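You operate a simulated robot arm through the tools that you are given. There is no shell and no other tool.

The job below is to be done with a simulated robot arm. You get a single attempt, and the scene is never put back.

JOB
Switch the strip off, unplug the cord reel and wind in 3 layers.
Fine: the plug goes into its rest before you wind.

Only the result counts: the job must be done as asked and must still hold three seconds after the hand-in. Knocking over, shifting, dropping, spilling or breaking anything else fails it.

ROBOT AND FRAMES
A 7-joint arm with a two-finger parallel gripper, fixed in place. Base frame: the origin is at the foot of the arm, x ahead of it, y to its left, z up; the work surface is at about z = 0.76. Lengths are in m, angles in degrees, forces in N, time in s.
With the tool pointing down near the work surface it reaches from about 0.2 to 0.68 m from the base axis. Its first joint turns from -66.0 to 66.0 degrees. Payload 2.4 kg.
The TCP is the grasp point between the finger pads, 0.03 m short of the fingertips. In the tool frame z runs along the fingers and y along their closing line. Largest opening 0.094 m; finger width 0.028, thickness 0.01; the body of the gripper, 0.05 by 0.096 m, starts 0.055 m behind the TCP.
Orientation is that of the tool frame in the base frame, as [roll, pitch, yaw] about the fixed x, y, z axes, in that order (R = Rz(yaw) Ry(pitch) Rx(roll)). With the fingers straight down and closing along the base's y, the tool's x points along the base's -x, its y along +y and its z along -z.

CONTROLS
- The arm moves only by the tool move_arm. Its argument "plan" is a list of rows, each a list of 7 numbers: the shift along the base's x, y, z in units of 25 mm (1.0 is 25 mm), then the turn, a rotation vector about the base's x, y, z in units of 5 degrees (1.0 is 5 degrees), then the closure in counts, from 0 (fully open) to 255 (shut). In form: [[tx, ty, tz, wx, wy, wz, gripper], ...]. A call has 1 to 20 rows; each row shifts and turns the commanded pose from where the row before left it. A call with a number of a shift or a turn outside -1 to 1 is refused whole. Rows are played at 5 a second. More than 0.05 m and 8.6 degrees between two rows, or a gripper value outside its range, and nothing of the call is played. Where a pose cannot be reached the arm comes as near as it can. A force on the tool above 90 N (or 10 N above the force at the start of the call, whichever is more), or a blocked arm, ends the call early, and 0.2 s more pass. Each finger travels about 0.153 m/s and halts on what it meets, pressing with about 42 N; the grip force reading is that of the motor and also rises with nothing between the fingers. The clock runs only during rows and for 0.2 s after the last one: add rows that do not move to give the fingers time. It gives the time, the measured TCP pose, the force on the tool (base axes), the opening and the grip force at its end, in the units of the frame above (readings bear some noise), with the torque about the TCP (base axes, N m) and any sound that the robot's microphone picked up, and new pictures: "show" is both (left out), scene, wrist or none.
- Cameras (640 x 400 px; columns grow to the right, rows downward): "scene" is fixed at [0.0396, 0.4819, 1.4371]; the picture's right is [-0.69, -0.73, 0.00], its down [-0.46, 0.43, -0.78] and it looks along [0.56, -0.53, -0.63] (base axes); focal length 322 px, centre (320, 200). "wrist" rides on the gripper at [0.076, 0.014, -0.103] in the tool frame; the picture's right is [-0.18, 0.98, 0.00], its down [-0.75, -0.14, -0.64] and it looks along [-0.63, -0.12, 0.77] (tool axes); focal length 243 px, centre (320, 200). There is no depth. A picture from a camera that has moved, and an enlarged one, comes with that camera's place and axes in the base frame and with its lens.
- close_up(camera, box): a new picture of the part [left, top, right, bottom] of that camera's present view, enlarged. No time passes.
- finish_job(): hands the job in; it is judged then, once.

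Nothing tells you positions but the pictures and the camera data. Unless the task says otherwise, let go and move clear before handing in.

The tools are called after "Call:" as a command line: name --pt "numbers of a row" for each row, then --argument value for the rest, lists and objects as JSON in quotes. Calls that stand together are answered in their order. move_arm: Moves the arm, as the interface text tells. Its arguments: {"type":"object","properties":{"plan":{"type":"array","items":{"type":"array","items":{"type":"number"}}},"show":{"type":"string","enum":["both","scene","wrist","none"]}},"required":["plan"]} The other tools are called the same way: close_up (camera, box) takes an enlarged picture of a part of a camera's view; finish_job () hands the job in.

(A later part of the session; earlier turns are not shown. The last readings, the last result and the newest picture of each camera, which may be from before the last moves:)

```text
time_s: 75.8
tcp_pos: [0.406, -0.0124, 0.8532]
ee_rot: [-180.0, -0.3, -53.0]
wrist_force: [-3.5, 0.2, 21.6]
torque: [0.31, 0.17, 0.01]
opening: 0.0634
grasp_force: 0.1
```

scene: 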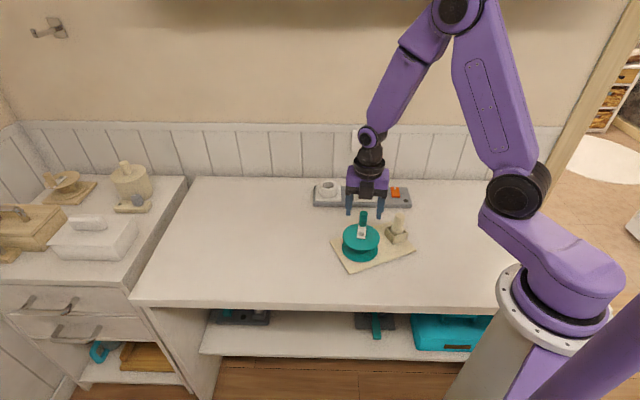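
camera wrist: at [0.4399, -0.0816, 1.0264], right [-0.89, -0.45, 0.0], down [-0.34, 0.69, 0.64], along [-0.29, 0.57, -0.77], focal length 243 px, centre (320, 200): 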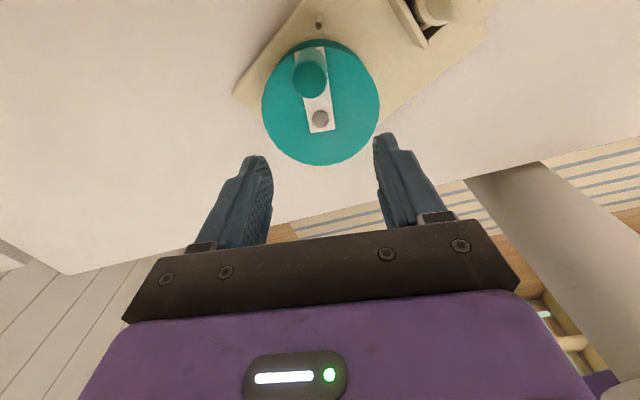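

Call:
move_arm --pt "0 0 -0.02 0 0 -1 82" --pt "0 0 0 0 0 -1 82" --pt "0 0 0 0 0 -1 82" --pt "0 0 0 0 0 -1 82" --pt "0 0 0 0 0 -1 82" --pt "0 0 0 0 0 -1 82" --pt "0 0 0 0 0 -1 82" --pt "0 0 0 0 0 -1 82" --show "wrist"

Call:
close_up --camera "scene" --box '[320, 200, 420, 280]'

```text
time_s: 77.6
tcp_pos: [0.4055, -0.0142, 0.8517]
ee_rot: [-179.8, -0.1, -93.1]
wrist_force: [-9.9, 0.3, 69.0]
torque: [0.42, 1.37, 0.02]
opening: 0.0632
grasp_force: 0.0
camera wrist: at [0.3867, -0.0881, 0.9555], right [-0.97, 0.24, 0.0], down [0.18, 0.75, 0.64], along [0.15, 0.62, -0.77], focal length 243 px, centre (320, 200)
```

wrist: 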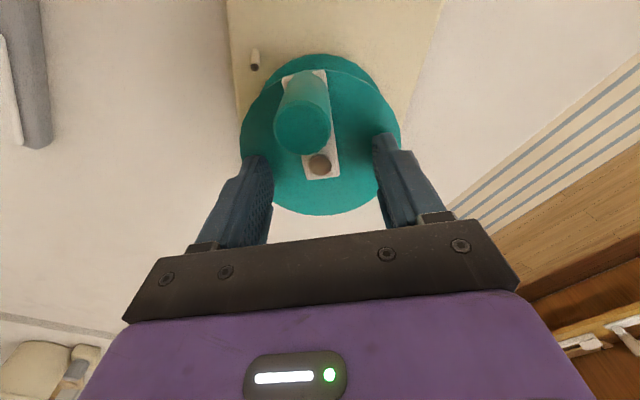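

```text
5.00 times, centred on (370, 240) of scene
camera zoom: at [0.0385, 0.482, 1.4371], right [-0.69, -0.73, 0.0], down [-0.46, 0.43, -0.78], along [0.56, -0.53, -0.63], focal length 1609 px, centre (70, 0)
```

zoom: 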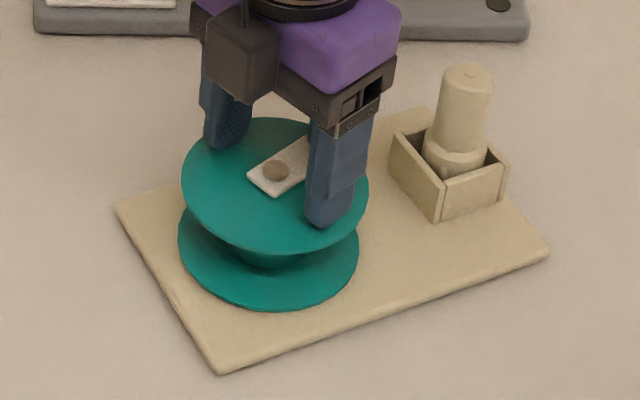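

Tracking perfectly, board still. Easing the press slightly and continuing.

Call:
move_arm --pt "0 0 0.04 0 0 -1 82" --pt "0 0 0 0 0 -1 82" --pt "0 0 0 0 0 -1 82" --pt "0 0 0 0 0 -1 82" --pt "0 0 0 0 0 -1 82" --pt "0 0 0 0 0 -1 82" --pt "0 0 0 0 0 -1 82" --pt "0 0 0 0 0 -1 82" --pt "0 0 0 0 0 -1 82" --pt "0 0 0 0 0 -1 82" --show "wrist"

Call:
close_up --camera "scene" --box '[320, 200, 420, 280]'

```text
time_s: 79.8
tcp_pos: [0.4048, -0.0142, 0.8525]
ee_rot: [-180.0, 0.0, -142.9]
wrist_force: [-3.7, 3.9, 24.1]
torque: [-0.03, -0.27, 0.03]
opening: 0.0632
grasp_force: 0.0
camera wrist: at [0.3358, -0.0476, 0.9556], right [-0.44, 0.9, 0.0], down [0.69, 0.34, 0.64], along [0.57, 0.28, -0.77], focal length 243 px, centre (320, 200)
```

wrist: 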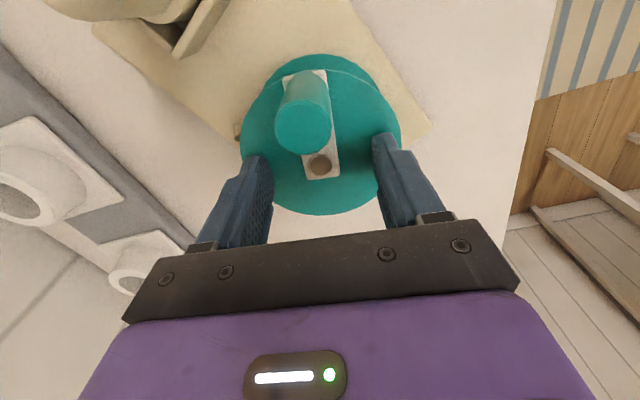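

```text
5.00 times, centred on (370, 240) of scene
camera zoom: at [0.0392, 0.4821, 1.437], right [-0.69, -0.73, 0.0], down [-0.46, 0.43, -0.78], along [0.56, -0.53, -0.63], focal length 1609 px, centre (70, 0)
```

zoom: 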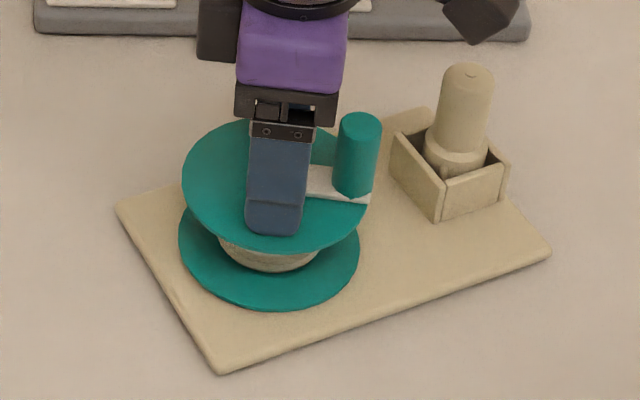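

A tan cord layer has appeared on the drum, so clockwise is winding and layers are visible. I'm at about 303° total; I'll continue in shorter steps to catch when each layer appears.

Call:
close_up --camera "scene" --box '[345, 235, 395, 265]'

Call:
move_arm --pt "0 0 0 0 0 -1 82" --pt "0 0 0 0 0 -1 82" --pt "0 0 0 0 0 -1 82" --pt "0 0 0 0 0 -1 82" --pt "0 0 0 0 0 -1 82" --pt "0 0 0 0 0 -1 82" --pt "0 0 0 0 0 -1 82" --pt "0 0 0 0 0 -1 82" --show "wrist"

Call:
close_up --camera "scene" --box '[320, 200, 420, 280]'

Call:
close_up --camera "scene" --box '[345, 235, 395, 265]'

```text
12.80 times, centred on (370, 250) of scene
camera zoom: at [0.0392, 0.4821, 1.437], right [-0.69, -0.73, 0.0], down [-0.46, 0.43, -0.78], along [0.56, -0.53, -0.63], focal length 4120 px, centre (-320, -440)
```

zoom: 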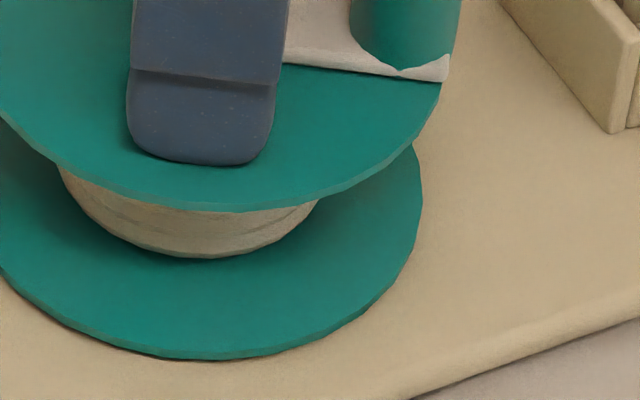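

```text
time_s: 81.6
tcp_pos: [0.4054, -0.0147, 0.8534]
ee_rot: [179.9, -0.2, 176.9]
wrist_force: [-4.0, 1.7, 23.1]
torque: [-0.62, -0.02, 0.01]
opening: 0.0626
grasp_force: 0.0
camera wrist: at [0.3299, 0.0048, 0.9556], right [0.24, 0.97, 0.0], down [0.75, -0.18, 0.64], along [0.62, -0.15, -0.77], focal length 243 px, centre (320, 200)
```

wrist: 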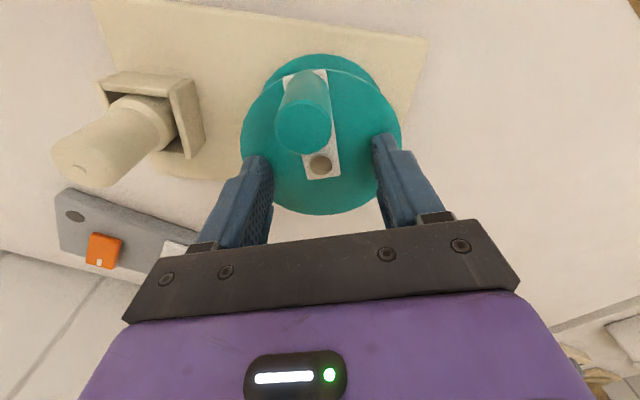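

```text
5.00 times, centred on (370, 240) of scene
camera zoom: at [0.0392, 0.482, 1.437], right [-0.69, -0.73, 0.0], down [-0.46, 0.43, -0.78], along [0.56, -0.53, -0.63], focal length 1609 px, centre (70, 0)
```

zoom: 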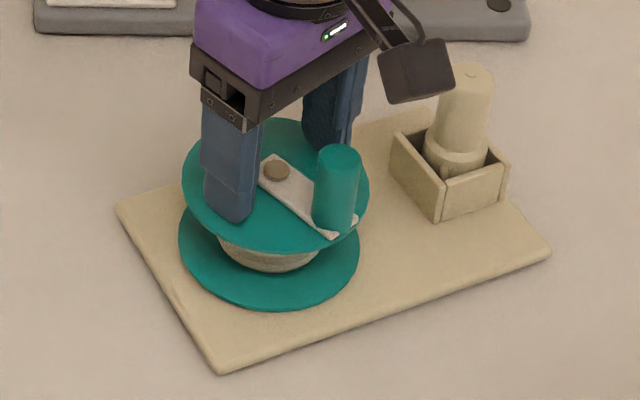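

```text
12.80 times, centred on (370, 250) of scene
camera zoom: at [0.0392, 0.482, 1.437], right [-0.69, -0.73, 0.0], down [-0.46, 0.43, -0.78], along [0.56, -0.53, -0.63], focal length 4120 px, centre (-320, -440)
```

zoom: 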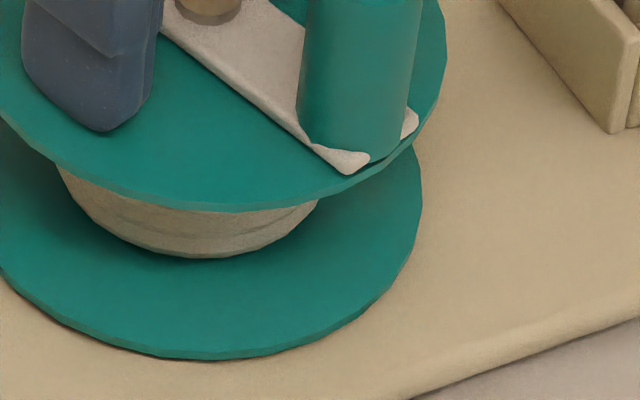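

Layer 1 is on (≈343° total now). Continuing.

Call:
move_arm --pt "0 0 0 0 0 -1 82" --pt "0 0 0 0 0 -1 82" --pt "0 0 0 0 0 -1 82" --pt "0 0 0 0 0 -1 82" --pt "0 0 0 0 0 -1 82" --pt "0 0 0 0 0 -1 82" --pt "0 0 0 0 0 -1 82" --pt "0 0 0 0 0 -1 82" --pt "0 0 0 0 0 -1 82" --pt "0 0 0 0 0 -1 82" --show "wrist"

Call:
close_up --camera "scene" --box '[320, 200, 420, 280]'

Call:
close_up --camera "scene" --box '[345, 235, 395, 265]'

```text
time_s: 83.8
tcp_pos: [0.4054, -0.0142, 0.8533]
ee_rot: [179.9, -0.1, 127.0]
wrist_force: [-9.3, 6.4, 32.7]
torque: [-0.46, 0.53, 0.01]
opening: 0.0628
grasp_force: 0.0
camera wrist: at [0.3705, 0.0559, 0.9556], right [0.9, 0.44, 0.0], down [0.34, -0.69, 0.64], along [0.28, -0.57, -0.77], focal length 243 px, centre (320, 200)
```

wrist: 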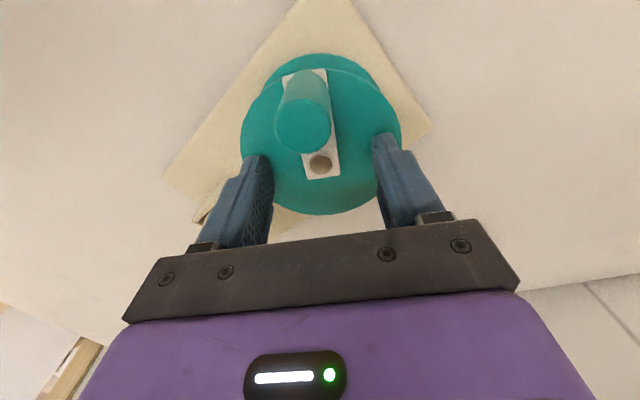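

```text
5.00 times, centred on (370, 240) of scene
camera zoom: at [0.039, 0.4821, 1.437], right [-0.69, -0.73, 0.0], down [-0.46, 0.43, -0.78], along [0.56, -0.53, -0.63], focal length 1609 px, centre (70, 0)
```

zoom: 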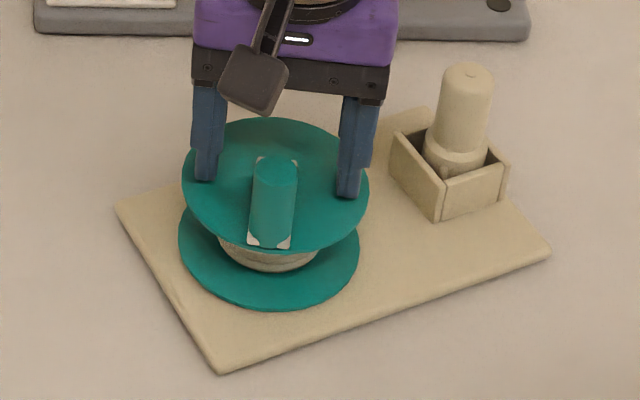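

```text
12.80 times, centred on (370, 250) of scene
camera zoom: at [0.039, 0.4821, 1.437], right [-0.69, -0.73, 0.0], down [-0.46, 0.43, -0.78], along [0.56, -0.53, -0.63], focal length 4120 px, centre (-320, -440)
```

zoom: 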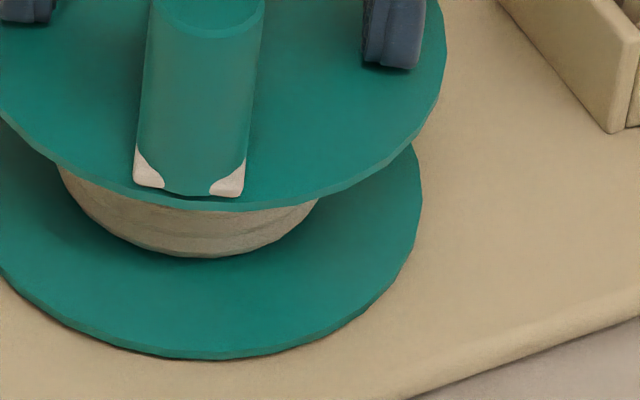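

Call:
move_arm --pt "0 0 0 0 0 -1 82" --pt "0 0 0 0 0 -1 82" --pt "0 0 0 0 0 -1 82" --pt "0 0 0 0 0 -1 82" --pt "0 0 0 0 0 -1 82" --pt "0 0 0 0 0 -1 82" --pt "0 0 0 0 0 -1 82" --pt "0 0 0 0 0 -1 82" --pt "0 0 0 0 0 -1 82" --pt "0 0 0 0 0 -1 82" --show "wrist"

Call:
close_up --camera "scene" --box '[320, 200, 420, 280]'

Call:
close_up --camera "scene" --box '[345, 235, 395, 265]'

```text
time_s: 86.0
tcp_pos: [0.4051, -0.0133, 0.8536]
ee_rot: [179.9, -0.2, 77.0]
wrist_force: [-2.8, -6.9, 24.0]
torque: [-0.22, 0.9, 0.0]
opening: 0.064
grasp_force: 0.1
camera wrist: at [0.4362, 0.0565, 0.9557], right [0.92, -0.4, 0.0], down [-0.31, -0.7, 0.64], along [-0.26, -0.59, -0.77], focal length 243 px, centre (320, 200)
```

wrist: 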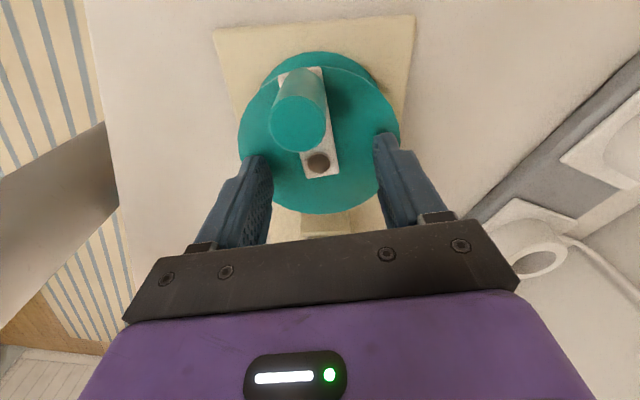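

```text
5.00 times, centred on (370, 240) of scene
camera zoom: at [0.0393, 0.4818, 1.4371], right [-0.69, -0.73, 0.0], down [-0.46, 0.43, -0.78], along [0.56, -0.53, -0.63], focal length 1609 px, centre (70, 0)
```

zoom: 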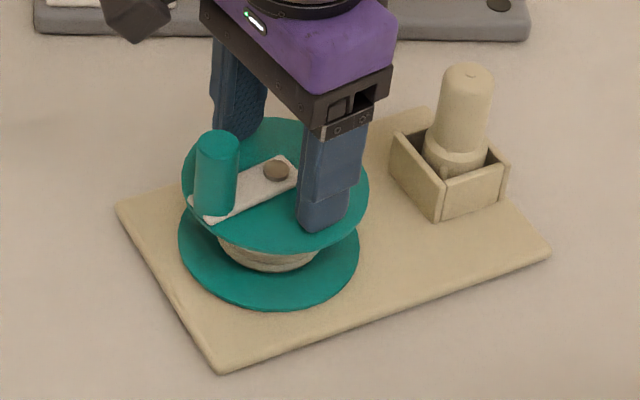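

```text
12.80 times, centred on (370, 250) of scene
camera zoom: at [0.0393, 0.4818, 1.4371], right [-0.69, -0.73, 0.0], down [-0.46, 0.43, -0.78], along [0.56, -0.53, -0.63], focal length 4120 px, centre (-320, -440)
```

zoom: 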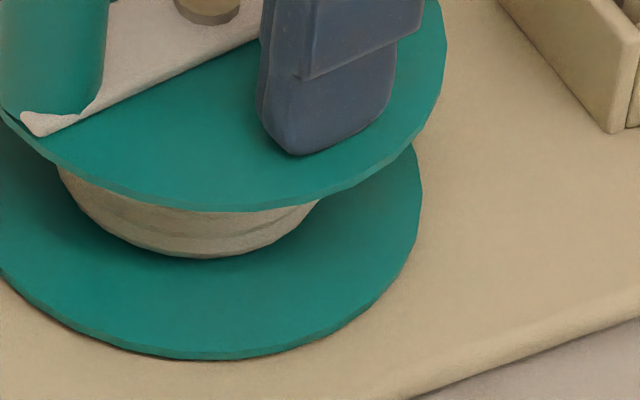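

Call:
move_arm --pt "0 0 0 0 0 -1 82" --pt "0 0 0 0 0 -1 82" --pt "0 0 0 0 0 -1 82" --pt "0 0 0 0 0 -1 82" --pt "0 0 0 0 0 -1 82" --pt "0 0 0 0 0 -1 82" --pt "0 0 0 0 0 -1 82" --pt "0 0 0 0 0 -1 82" --pt "0 0 0 0 0 -1 82" --pt "0 0 0 0 0 -1 82" --show "wrist"

Call:
close_up --camera "scene" --box '[320, 200, 420, 280]'

Call:
close_up --camera "scene" --box '[345, 235, 395, 265]'

```text
time_s: 88.2
tcp_pos: [0.4042, -0.0134, 0.8526]
ee_rot: [-180.0, -0.2, 27.1]
wrist_force: [-6.6, -3.4, 27.2]
torque: [0.2, 0.64, -0.01]
opening: 0.0638
grasp_force: 0.0
camera wrist: at [0.4788, 0.0086, 0.9556], right [0.28, -0.96, 0.0], down [-0.74, -0.22, 0.64], along [-0.61, -0.18, -0.77], focal length 243 px, centre (320, 200)
```

wrist: 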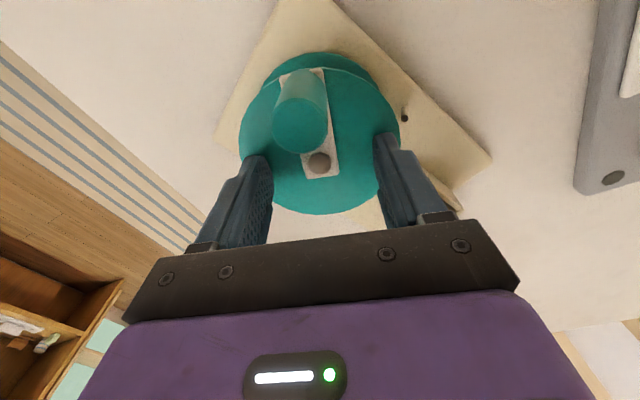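

```text
5.00 times, centred on (370, 240) of scene
camera zoom: at [0.0391, 0.4819, 1.4371], right [-0.69, -0.73, 0.0], down [-0.46, 0.43, -0.78], along [0.56, -0.53, -0.63], focal length 1609 px, centre (70, 0)
```

zoom: 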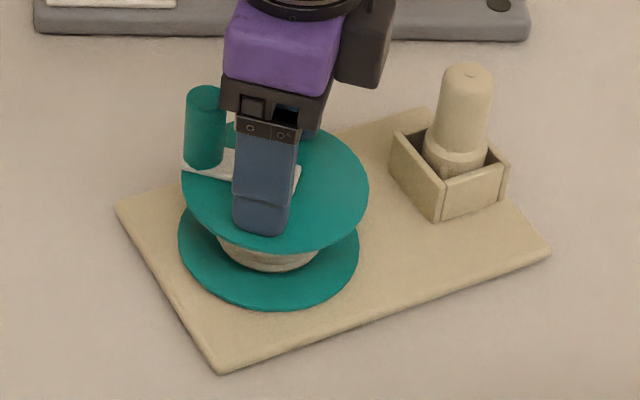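

```text
12.80 times, centred on (370, 250) of scene
camera zoom: at [0.0391, 0.4819, 1.4371], right [-0.69, -0.73, 0.0], down [-0.46, 0.43, -0.78], along [0.56, -0.53, -0.63], focal length 4120 px, centre (-320, -440)
```

zoom: 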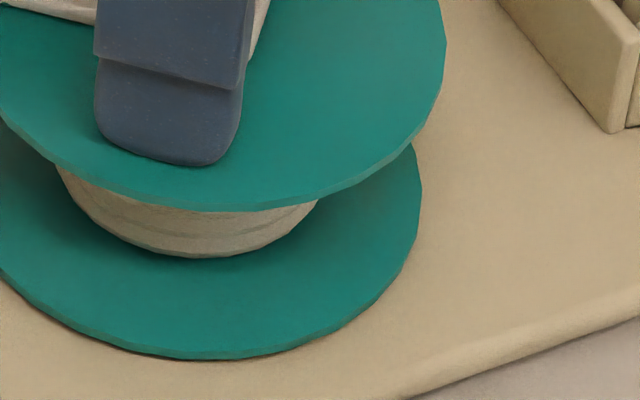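

~495° total, still one layer. A few more degrees within the safe range, then lift and rewind the wrist.

Call:
move_arm --pt "0 0 0 0 0 -1 82" --pt "0 0 0 0 0 -1 82" --pt "0 0 0 0 0 -1 82" --pt "0 0 0 0 0 -1 82" --pt "0 0 0 0 0 0 82" --pt "0 0 0.5 0 0 0 82" --pt "0 0 0.8 0 0 0 82" --pt "0 0 0.8 0 0 0 82" --pt "0 0 0.7 0 0 0 82" --pt "0 0 0 0 0 0 82" --show "wrist"

Call:
close_up --camera "scene" --box '[320, 200, 420, 280]'

Call:
close_up --camera "wrist" --box '[200, 30, 440, 210]'

```text
time_s: 90.4
tcp_pos: [0.405, -0.0132, 0.9243]
ee_rot: [179.9, -0.2, 7.0]
wrist_force: [-0.8, -0.1, 0.5]
torque: [-0.03, 0.0, 0.01]
opening: 0.0637
grasp_force: 0.2
camera wrist: at [0.4826, -0.0177, 1.0257], right [-0.06, -1.0, 0.0], down [-0.77, 0.05, 0.64], along [-0.64, 0.04, -0.77], focal length 243 px, centre (320, 200)
```

wrist: 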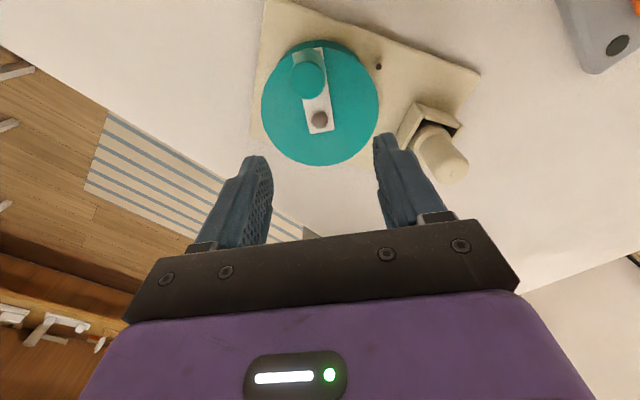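

```text
5.00 times, centred on (370, 240) of scene
camera zoom: at [0.0396, 0.482, 1.4371], right [-0.69, -0.73, 0.0], down [-0.46, 0.43, -0.78], along [0.56, -0.53, -0.63], focal length 1609 px, centre (70, 0)
```

zoom: 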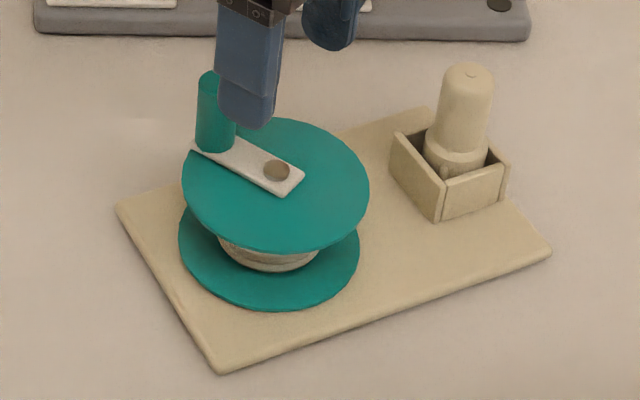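

```text
2.22 times, centred on (320, 120) of wrist
camera zoom: at [0.4826, -0.0177, 1.0257], right [-0.06, -1.0, 0.0], down [-0.77, 0.05, 0.64], along [-0.64, 0.04, -0.77], focal length 539 px, centre (320, 378)
```

zoom: 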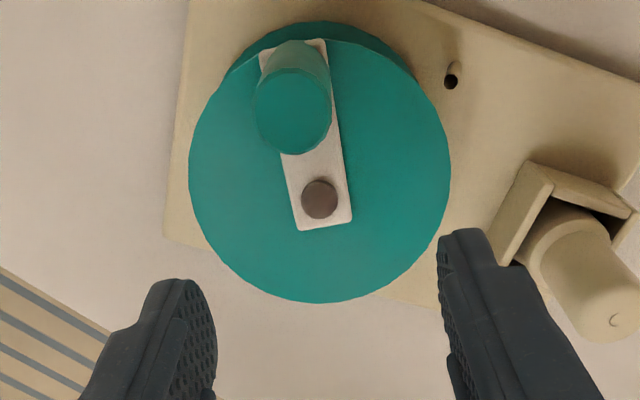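

Board unmoved, ~515° total. Rewinding the wrist in the air to yaw ≈ 225°.

Call:
move_arm --pt "0 0 0 0 0 1 82" --pt "0 0 0 0 0 1 82" --pt "0 0 0 0 0 1 82" --pt "0 0 0 0 0 1 82" --pt "0 0 0 0 0 1 82" --pt "0 0 0 0 0 1 82" --pt "0 0 0 0 0 1 82" --pt "0 0 0 0 0 1 82" --pt "0 0 0 0 0 1 82" --pt "0 0 0 0 0 1 82" --pt "0 0 0 0 0 1 82" --pt "0 0 0 0 0 1 82" --pt "0 0 0 0 0 1 82" --pt "0 0 0 0 0 1 82" --pt "0 0 0 0 0 1 82" --pt "0 0 0 0 0 1 82" --pt "0 0 0 0 0 1 82" --pt "0 0 0 0 0 1 82" --pt "0 0 0 0 0 1 82" --pt "0 0 0 0 0 1 82" --show "none"

Call:
move_arm --pt "0 0 0 0 0 1 82" --pt "0 0 0 0 0 1 82" --pt "0 0 0 0 0 1 82" --pt "0 0 0 0 0 1 82" --pt "0 0 0 0 0 1 82" --pt "0 0 0 0 0 1 82" --pt "0 0 0 0 0 1 82" --pt "0 0 0 0 0 1 82" --pt "0 0 0 0 0 1 82" --pt "0 0 0 0 0 1 82" --pt "0 0 0 0 0 1 82" --pt "0 0 0 0 0 1 82" --pt "0 0 0 0 0 1 82" --pt "0 0 0 0 0 1 82" --pt "0 0 0 0 0 1 82" --pt "0 0 0 0 0 1 82" --pt "0 0 0 0 0 1 82" --pt "0 0 0 0 0 1 82" --pt "0 0 0 0 0 1 82" --pt "0 0 0 0 0 1 82" --show "none"

Call:
move_arm --pt "0 0 0 0 0 1 82" --pt "0 0 0 0 0 1 82" --pt "0 0 0 0 0 1 82" --pt "0 0 0 0 0 0.6 82" --pt "0 0 0 0 0 0 82" --show "wrist"

Call:
close_up --camera "wrist" --box '[200, 30, 440, 210]'

```text
time_s: 94.6
tcp_pos: [0.4055, -0.0156, 0.923]
ee_rot: [180.0, -0.2, 107.1]
wrist_force: [-0.1, 0.4, -0.3]
torque: [0.04, -0.01, -0.02]
opening: 0.0636
grasp_force: 0.0
```

```text
time_s: 98.8
tcp_pos: [0.4064, -0.0137, 0.9225]
ee_rot: [179.9, -0.2, -152.9]
wrist_force: [-0.2, 0.1, -0.3]
torque: [0.01, 0.02, -0.01]
opening: 0.0638
grasp_force: 0.1
```

```text
time_s: 100.0
tcp_pos: [0.4059, -0.0133, 0.9238]
ee_rot: [180.0, -0.2, -134.9]
wrist_force: [0.1, -0.7, -0.9]
torque: [-0.03, -0.01, 0.01]
opening: 0.0636
grasp_force: 0.1
camera wrist: at [0.342, -0.0571, 1.0256], right [-0.57, 0.82, 0.0], down [0.63, 0.44, 0.64], along [0.53, 0.36, -0.77], focal length 243 px, centre (320, 200)
```

wrist: 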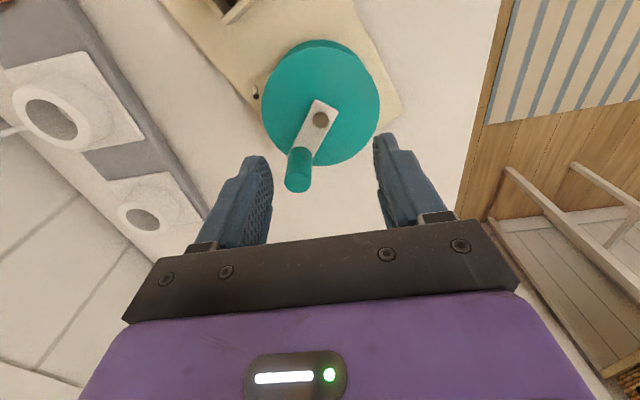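

```text
2.22 times, centred on (320, 120) of wrist
camera zoom: at [0.342, -0.0571, 1.0256], right [-0.57, 0.82, 0.0], down [0.63, 0.44, 0.64], along [0.53, 0.36, -0.77], focal length 539 px, centre (320, 378)
```

zoom: 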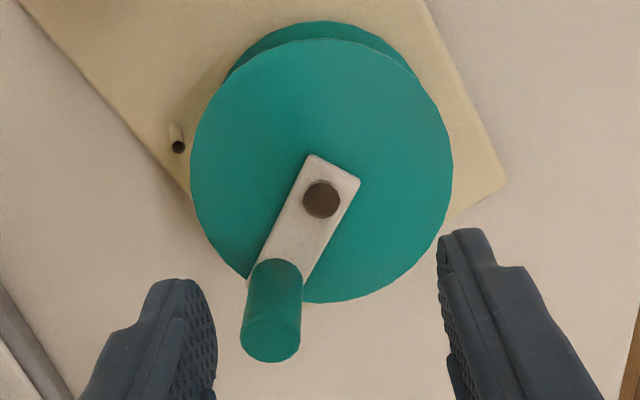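

Knob and fingers are clear of each other, TCP right over the pivot. Lowering to the same press and winding on.

Call:
move_arm --pt "0 0 -0.8 0 0 0 82" --pt "0 0 -0.8 0 0 0 82" --pt "0 0 -0.8 0 0 0 82" --pt "0 0 -0.32 0 0 0 82" --pt "0 0 -0.08 0 0 0 82" --pt "0 0 0 0 0 0 82" --show "none"

```text
time_s: 101.4
tcp_pos: [0.4055, -0.0155, 0.8532]
ee_rot: [-180.0, -0.1, -135.0]
wrist_force: [-3.2, -1.3, 9.8]
torque: [-0.17, -0.26, 0.03]
opening: 0.0635
grasp_force: 0.0
```

Call:
move_arm --pt "0 0 -0.03 0 0 0 82" --pt "0 0 0 0 0 -1 82" --pt "0 0 0 0 0 -1 82" --pt "0 0 0 0 0 -1 82" --pt "0 0 0 0 0 -1 82" --pt "0 0 0 0 0 -1 82" --pt "0 0 0 0 0 -1 82" --pt "0 0 0 0 0 -1 82" --pt "0 0 0 0 0 -1 82" --show "wrist"

Call:
close_up --camera "scene" --box '[320, 200, 420, 280]'

Call:
close_up --camera "scene" --box '[345, 235, 395, 265]'

```text
time_s: 103.4
tcp_pos: [0.4055, -0.0146, 0.8524]
ee_rot: [179.9, -0.1, -175.0]
wrist_force: [-14.0, -2.4, 62.0]
torque: [-1.13, 0.12, 0.02]
opening: 0.0632
grasp_force: 0.1
camera wrist: at [0.3279, -0.0059, 0.9555], right [0.1, 0.99, 0.0], down [0.76, -0.08, 0.64], along [0.64, -0.06, -0.77], focal length 243 px, centre (320, 200)
```

wrist: 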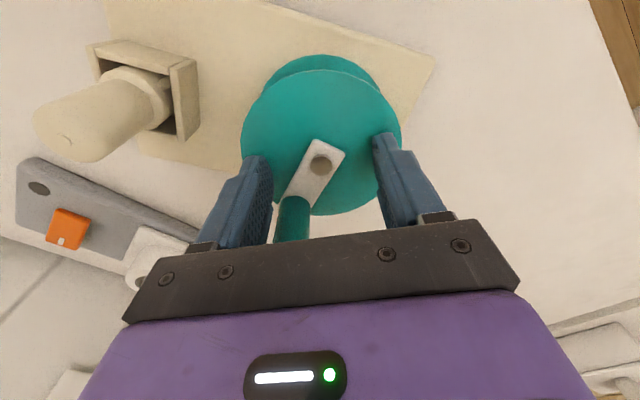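

```text
5.00 times, centred on (370, 240) of scene
camera zoom: at [0.0385, 0.4819, 1.4371], right [-0.69, -0.73, 0.0], down [-0.46, 0.43, -0.78], along [0.56, -0.53, -0.63], focal length 1609 px, centre (70, 0)
```

zoom: 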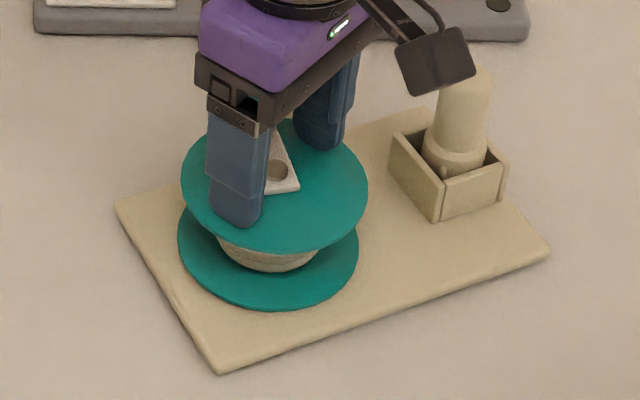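

```text
12.80 times, centred on (370, 250) of scene
camera zoom: at [0.0385, 0.4819, 1.4371], right [-0.69, -0.73, 0.0], down [-0.46, 0.43, -0.78], along [0.56, -0.53, -0.63], focal length 4120 px, centre (-320, -440)
```

zoom: 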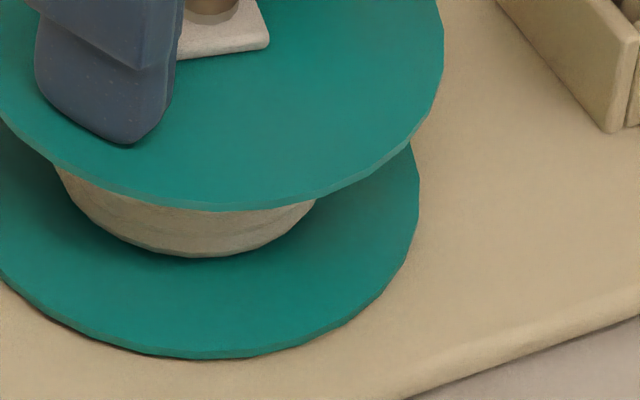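

555° total, still one layer. Easing the press and continuing.

Call:
move_arm --pt "0 0 0.03 0 0 -1 82" --pt "0 0 0 0 0 -1 82" --pt "0 0 0 0 0 -1 82" --pt "0 0 0 0 0 -1 82" --pt "0 0 0 0 0 -1 82" --pt "0 0 0 0 0 -1 82" --pt "0 0 0 0 0 -1 82" --pt "0 0 0 0 0 -1 82" --show "wrist"

Call:
close_up --camera "scene" --box '[320, 200, 420, 280]'

Call:
close_up --camera "scene" --box '[345, 235, 395, 265]'

```text
time_s: 105.2
tcp_pos: [0.4061, -0.015, 0.8532]
ee_rot: [-180.0, -0.2, 145.0]
wrist_force: [-7.2, 1.2, 21.7]
torque: [-0.4, 0.21, 0.06]
opening: 0.0637
grasp_force: 0.0
camera wrist: at [0.351, 0.0421, 0.9557], right [0.71, 0.7, 0.0], down [0.54, -0.55, 0.64], along [0.45, -0.46, -0.77], focal length 243 px, centre (320, 200)
```

wrist: 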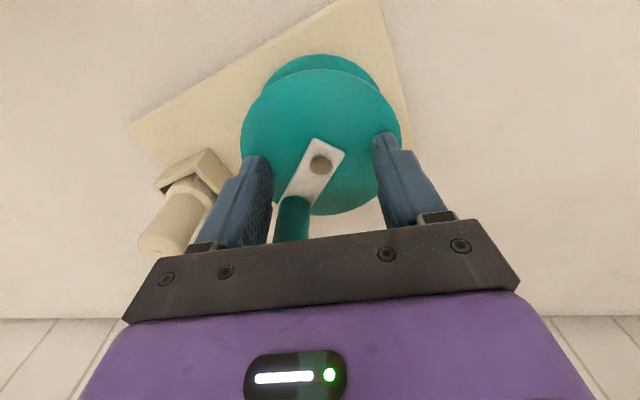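

```text
5.00 times, centred on (370, 240) of scene
camera zoom: at [0.0391, 0.482, 1.4371], right [-0.69, -0.73, 0.0], down [-0.46, 0.43, -0.78], along [0.56, -0.53, -0.63], focal length 1609 px, centre (70, 0)
```

zoom: 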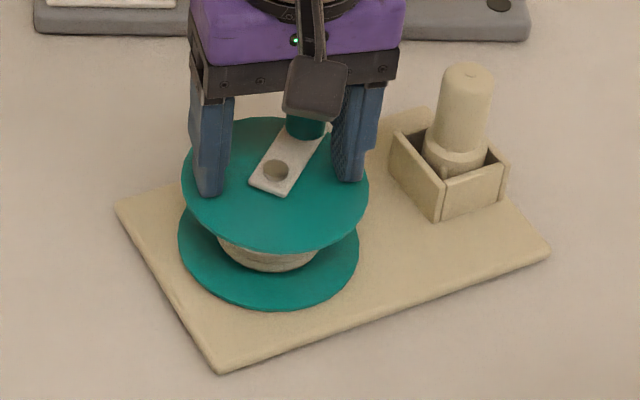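

```text
12.80 times, centred on (370, 250) of scene
camera zoom: at [0.0391, 0.482, 1.4371], right [-0.69, -0.73, 0.0], down [-0.46, 0.43, -0.78], along [0.56, -0.53, -0.63], focal length 4120 px, centre (-320, -440)
```

zoom: 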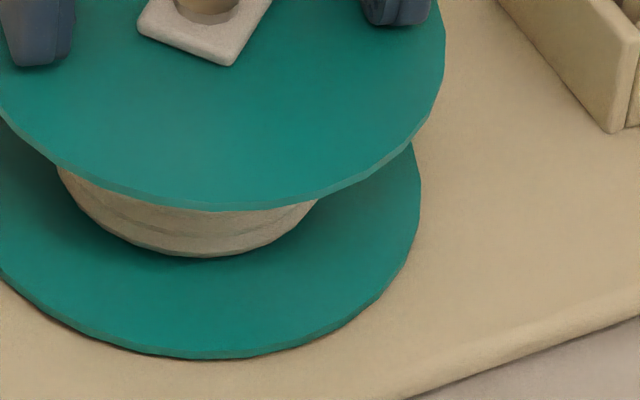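

Call:
move_arm --pt "0 0 0 0 0 -1 82" --pt "0 0 0 0 0 -1 82" --pt "0 0 0 0 0 -1 82" --pt "0 0 0 0 0 -1 82" --pt "0 0 0 0 0 -1 82" --pt "0 0 0 0 0 -1 82" --show "none"

Call:
close_up --camera "scene" --box '[345, 235, 395, 265]'

```text
time_s: 106.6
tcp_pos: [0.406, -0.0145, 0.8521]
ee_rot: [179.9, -0.1, 115.0]
wrist_force: [-1.3, 3.7, 14.9]
torque: [-0.26, 0.48, 0.0]
opening: 0.0635
grasp_force: 0.1
```

```text
12.80 times, centred on (370, 250) of scene
camera zoom: at [0.0394, 0.482, 1.437], right [-0.69, -0.73, 0.0], down [-0.46, 0.43, -0.78], along [0.56, -0.53, -0.63], focal length 4120 px, centre (-320, -440)
```

zoom: 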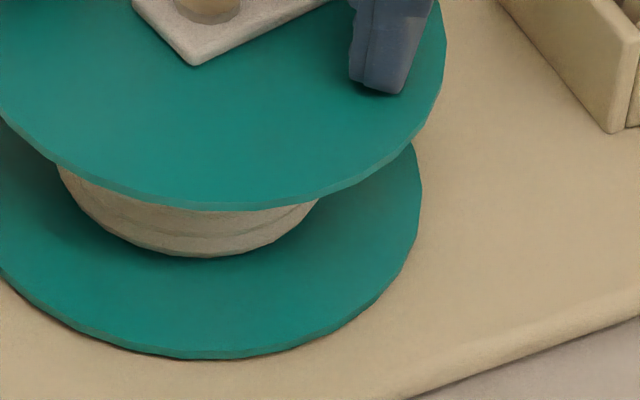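

Call:
move_arm --pt "0 0 -0.015 0 0 -1 82" --pt "0 0 0 0 0 -1 82" --pt "0 0 0 0 0 -1 82" --pt "0 0 0 0 0 -1 82" --pt "0 0 0 0 0 -1 82" --pt "0 0 0 0 0 -1 82" --show "none"

Call:
close_up --camera "scene" --box '[345, 235, 395, 265]'

Call:
close_up --camera "scene" --box '[320, 200, 420, 280]'

```text
time_s: 108.0
tcp_pos: [0.4062, -0.0147, 0.8526]
ee_rot: [179.9, -0.2, 84.9]
wrist_force: [-2.3, -5.0, 52.8]
torque: [-0.21, 1.95, -0.02]
opening: 0.0644
grasp_force: 1.0
```

```text
12.80 times, centred on (370, 250) of scene
camera zoom: at [0.0389, 0.4819, 1.4371], right [-0.69, -0.73, 0.0], down [-0.46, 0.43, -0.78], along [0.56, -0.53, -0.63], focal length 4120 px, centre (-320, -440)
```

zoom: 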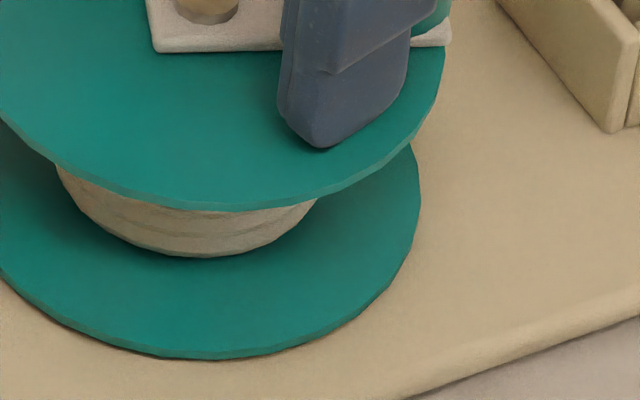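

```text
5.00 times, centred on (370, 240) of scene
camera zoom: at [0.0389, 0.4819, 1.4371], right [-0.69, -0.73, 0.0], down [-0.46, 0.43, -0.78], along [0.56, -0.53, -0.63], focal length 1609 px, centre (70, 0)
```

zoom: 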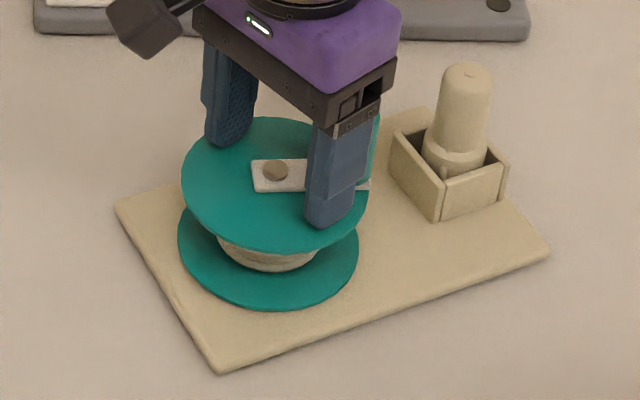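

Call:
move_arm --pt "0 0 0.01 0 0 -1 82" --pt "0 0 0 0 0 -1 82" --pt "0 0 0 0 0 -1 82" --pt "0 0 0 0 0 -1 82" --show "none"

Call:
close_up --camera "scene" --box '[345, 235, 395, 265]'

Call:
move_arm --pt "0 0 0 0 0 -1 82" --pt "0 0 0 0 0 -1 82" --pt "0 0 0 0 0 -1 82" --pt "0 0 0 0 0 -1 82" --show "none"

Call:
close_up --camera "scene" --box '[345, 235, 395, 265]'

```text
time_s: 109.0
tcp_pos: [0.4054, -0.0142, 0.8537]
ee_rot: [179.9, -0.2, 65.0]
wrist_force: [-2.3, -7.4, 43.6]
torque: [0.08, 1.4, 0.02]
opening: 0.0641
grasp_force: 0.3
```

```text
12.80 times, centred on (370, 250) of scene
camera zoom: at [0.039, 0.4818, 1.4371], right [-0.69, -0.73, 0.0], down [-0.46, 0.43, -0.78], along [0.56, -0.53, -0.63], focal length 4120 px, centre (-320, -440)
```

zoom: 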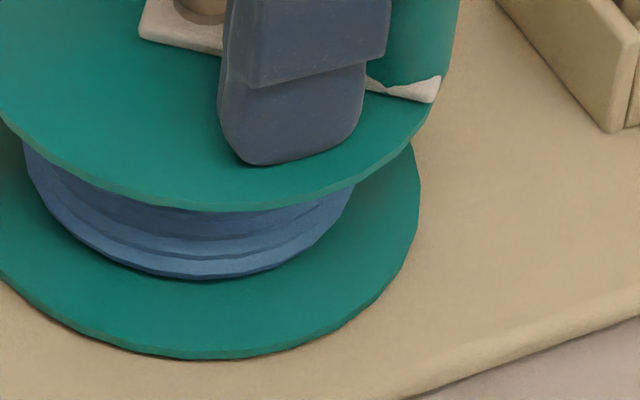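

```text
time_s: 110.0
tcp_pos: [0.4055, -0.0145, 0.851]
ee_rot: [179.8, -0.2, 45.1]
wrist_force: [-4.4, -5.2, 41.9]
torque: [0.24, 0.94, -0.01]
opening: 0.0643
grasp_force: 0.3
```

```text
12.80 times, centred on (370, 250) of scene
camera zoom: at [0.039, 0.4819, 1.4371], right [-0.69, -0.73, 0.0], down [-0.46, 0.43, -0.78], along [0.56, -0.53, -0.63], focal length 4120 px, centre (-320, -440)
```

zoom: 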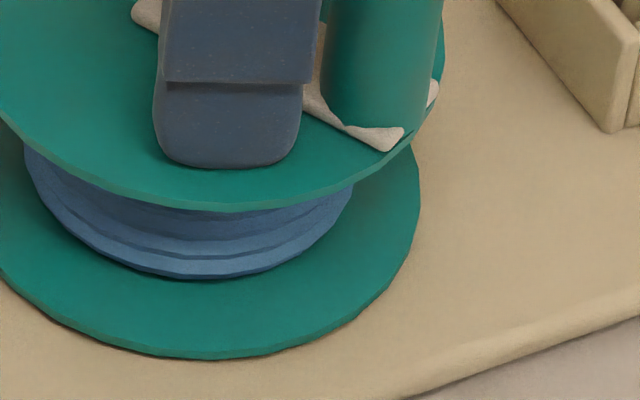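

Layer 2 (blue) has appeared at about 660–675° total, so each layer is about one turn; the third should come near 1020°. I'll finish this stroke to yaw ≈ 7° and lift.

Call:
move_arm --pt "0 0 0 0 0 -1 82" --pt "0 0 0 0 0 -1 82" --pt "0 0 0 0 0 -1 82" --pt "0 0 0 0 0 -1 82" --pt "0 0 0 0 0 -1 82" --pt "0 0 0 0 0 -1 82" --pt "0 0 0 0 0 -1 82" --pt "0 0 0 0 0 0 82" --pt "0 0 0.5 0 0 0 82" --pt "0 0 0.8 0 0 0 82" --pt "0 0 0.8 0 0 0 82" --pt "0 0 0.7 0 0 0 82" --pt "0 0 0 0 0 0 82" --show "wrist"

Call:
close_up --camera "scene" --box '[320, 200, 420, 280]'

Call:
close_up --camera "wrist" --box '[200, 30, 440, 210]'

```text
time_s: 112.8
tcp_pos: [0.405, -0.0143, 0.9232]
ee_rot: [179.8, -0.1, 10.1]
wrist_force: [0.7, -0.4, 0.4]
torque: [0.01, 0.01, -0.03]
opening: 0.0641
grasp_force: 0.1
camera wrist: at [0.4824, -0.0142, 1.0253], right [-0.01, -1.0, 0.0], down [-0.77, 0.01, 0.64], along [-0.64, 0.01, -0.77], focal length 243 px, centre (320, 200)
```

wrist: 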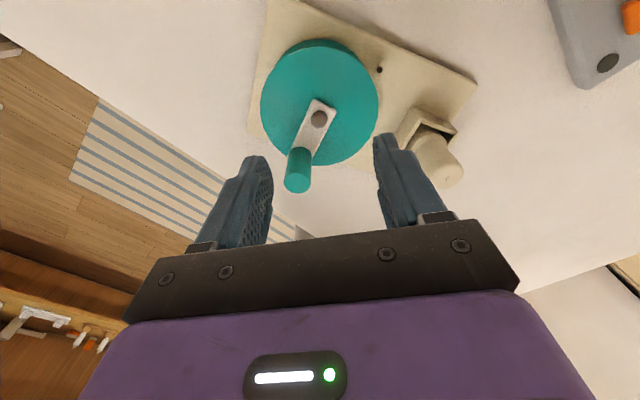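

```text
5.00 times, centred on (370, 240) of scene
camera zoom: at [0.0396, 0.482, 1.4371], right [-0.69, -0.73, 0.0], down [-0.46, 0.43, -0.78], along [0.56, -0.53, -0.63], focal length 1609 px, centre (70, 0)
```

zoom: 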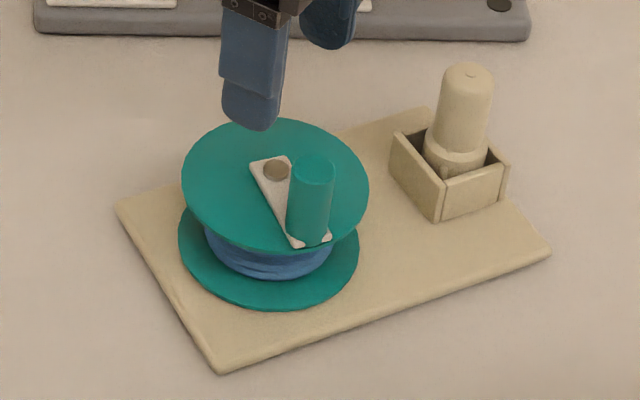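

```text
2.22 times, centred on (320, 120) of wrist
camera zoom: at [0.4824, -0.0142, 1.0253], right [-0.01, -1.0, 0.0], down [-0.77, 0.01, 0.64], along [-0.64, 0.01, -0.77], focal length 539 px, centre (320, 378)
```

zoom: 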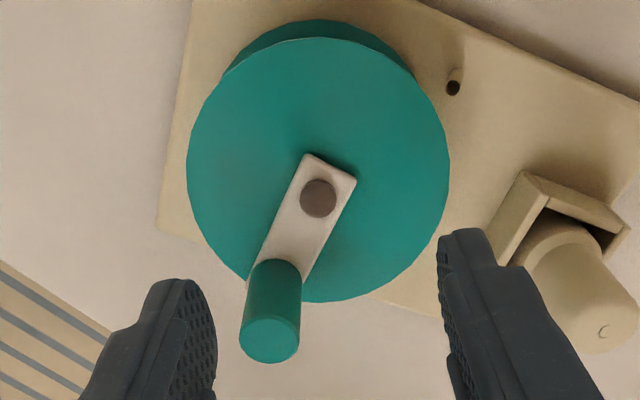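

730° total, board unmoved. I'll rewind to yaw ≈ 315° so the last stroke can be done in one go.

Call:
move_arm --pt "0 0 0 0 0 1 82" --pt "0 0 0 0 0 1 82" --pt "0 0 0 0 0 1 82" --pt "0 0 0 0 0 1 82" --pt "0 0 0 0 0 1 82" --pt "0 0 0 0 0 1 82" --pt "0 0 0 0 0 1 82" --pt "0 0 0 0 0 1 82" --pt "0 0 0 0 0 1 82" --pt "0 0 0 0 0 1 82" --pt "0 0 0 0 0 1 82" --pt "0 0 0 0 0 1 82" --pt "0 0 0 0 0 1 82" --pt "0 0 0 0 0 1 82" --pt "0 0 0 0 0 1 82" --pt "0 0 0 0 0 1 82" --pt "0 0 0 0 0 1 82" --pt "0 0 0 0 0 1 82" --pt "0 0 0 0 0 1 82" --pt "0 0 0 0 0 1 82" --show "none"

Call:
move_arm --pt "0 0 0 0 0 1 82" --pt "0 0 0 0 0 1 82" --pt "0 0 0 0 0 1 82" --pt "0 0 0 0 0 1 82" --pt "0 0 0 0 0 1 82" --pt "0 0 0 0 0 1 82" --pt "0 0 0 0 0 1 82" --pt "0 0 0 0 0 1 82" --pt "0 0 0 0 0 1 82" --pt "0 0 0 0 0 1 82" --pt "0 0 0 0 0 1 82" --pt "0 0 0 0 0 1 82" --pt "0 0 0 0 0 1 82" --pt "0 0 0 0 0 1 82" --pt "0 0 0 0 0 1 82" --pt "0 0 0 0 0 1 82" --pt "0 0 0 0 0 1 82" --pt "0 0 0 0 0 1 82" --pt "0 0 0 0 0 1 82" --pt "0 0 0 0 0 1 82" --show "none"

Call:
move_arm --pt "0 0 0 0 0 1 82" --pt "0 0 0 0 0 1 82" --pt "0 0 0 0 0 1 82" --pt "0 0 0 0 0 1 82" --pt "0 0 0 0 0 1 82" --pt "0 0 0 0 0 1 82" --pt "0 0 0 0 0 1 82" --pt "0 0 0 0 0 1 82" --pt "0 0 0 0 0 1 82" --pt "0 0 0 0 0 1 82" --pt "0 0 0 0 0 1 82" --pt "0 0 0 0 0 1 82" --pt "0 0 0 0 0 1 82" --pt "0 0 0 0 0 1 82" --pt "0 0 0 0 0 1 82" --pt "0 0 0 0 0 1 82" --pt "0 0 0 0 0 1 82" --pt "0 0 0 0 0 1 82" --pt "0 0 0 0 0 1 82" --pt "0 0 0 0 0 1 82" --show "wrist"

Call:
close_up --camera "wrist" --box '[200, 30, 440, 210]'

```text
time_s: 117.0
tcp_pos: [0.406, -0.0149, 0.9233]
ee_rot: [179.9, -0.2, 110.3]
wrist_force: [-0.9, 0.0, -0.8]
torque: [-0.01, 0.0, -0.01]
opening: 0.0638
grasp_force: 0.1
```

```text
time_s: 121.2
tcp_pos: [0.4045, -0.0151, 0.9238]
ee_rot: [179.9, -0.2, -149.8]
wrist_force: [0.1, 0.4, 0.4]
torque: [0.02, -0.01, -0.04]
opening: 0.0636
grasp_force: 0.1
```

```text
time_s: 125.4
tcp_pos: [0.4052, -0.0138, 0.9235]
ee_rot: [179.8, -0.1, -49.8]
wrist_force: [0.2, 0.1, -0.4]
torque: [-0.01, 0.01, -0.01]
opening: 0.0639
grasp_force: 0.1
camera wrist: at [0.4438, -0.0804, 1.0252], right [-0.87, -0.49, 0.0], down [-0.38, 0.67, 0.64], along [-0.32, 0.56, -0.77], focal length 243 px, centre (320, 200)
```

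wrist: 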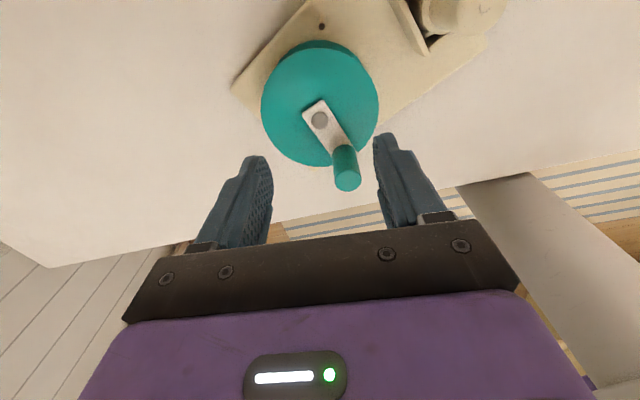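

```text
2.22 times, centred on (320, 120) of wrist
camera zoom: at [0.4438, -0.0804, 1.0252], right [-0.87, -0.49, 0.0], down [-0.38, 0.67, 0.64], along [-0.32, 0.56, -0.77], focal length 539 px, centre (320, 378)
```

zoom: 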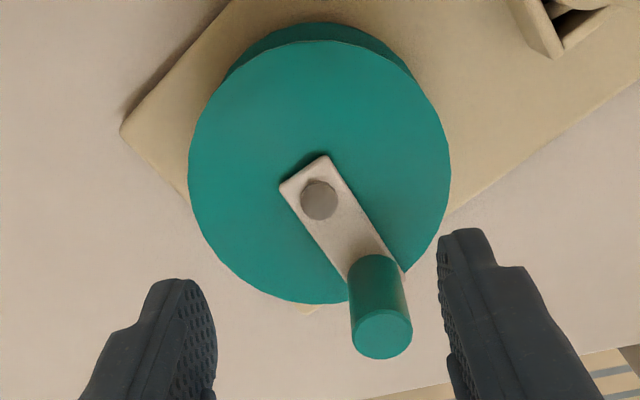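

Clear of the knob and centred; lowering onto the flange.

Call:
move_arm --pt "0 0 -0.8 0 0 0 82" --pt "0 0 -0.8 0 0 0 82" --pt "0 0 -0.8 0 0 0 82" --pt "0 0 -0.32 0 0 0 82" --pt "0 0 -0.08 0 0 0 82" --pt "0 0 0 0 0 0 82" --show "none"

```text
time_s: 126.8
tcp_pos: [0.4056, -0.0135, 0.8516]
ee_rot: [-180.0, -0.3, -49.9]
wrist_force: [-3.5, 1.1, 29.2]
torque: [0.34, 0.32, -0.03]
opening: 0.0633
grasp_force: 0.0
```

Call:
move_arm --pt "0 0 0 0 0 -1 82" --pt "0 0 0 0 0 -1 82" --pt "0 0 0 0 0 -1 82" --pt "0 0 0 0 0 -1 82" --pt "0 0 0 0 0 -1 82" --pt "0 0 0 0 0 -1 82" --pt "0 0 0 0 0 -1 82" --pt "0 0 0 0 0 -1 82" --pt "0 0 0 0 0 -1 82" --pt "0 0 0 0 0 -1 82" --show "wrist"

Call:
close_up --camera "scene" --box '[320, 200, 420, 280]'

```text
time_s: 129.0
tcp_pos: [0.4053, -0.0126, 0.8523]
ee_rot: [-179.9, -0.2, -100.0]
wrist_force: [-1.2, 7.3, 27.4]
torque: [0.54, -0.04, 0.01]
opening: 0.0631
grasp_force: 0.1
camera wrist: at [0.378, -0.0855, 0.9556], right [-0.94, 0.35, 0.0], down [0.27, 0.72, 0.64], along [0.23, 0.6, -0.77], focal length 243 px, centre (320, 200)
```

wrist: 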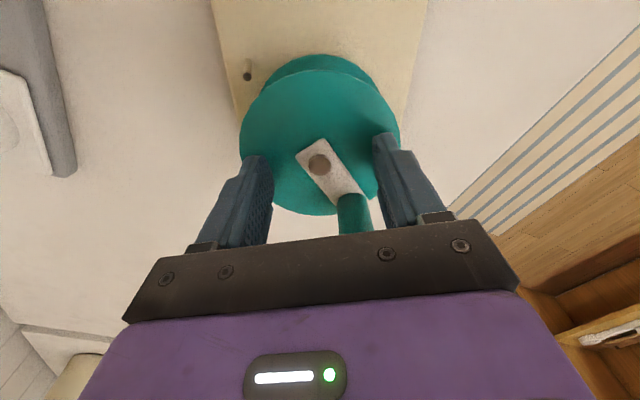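

```text
5.00 times, centred on (370, 240) of scene
camera zoom: at [0.0392, 0.4821, 1.437], right [-0.69, -0.73, 0.0], down [-0.46, 0.43, -0.78], along [0.56, -0.53, -0.63], focal length 1609 px, centre (70, 0)
```

zoom: 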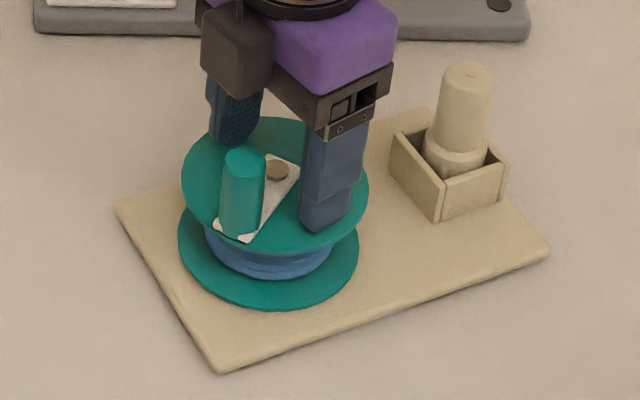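

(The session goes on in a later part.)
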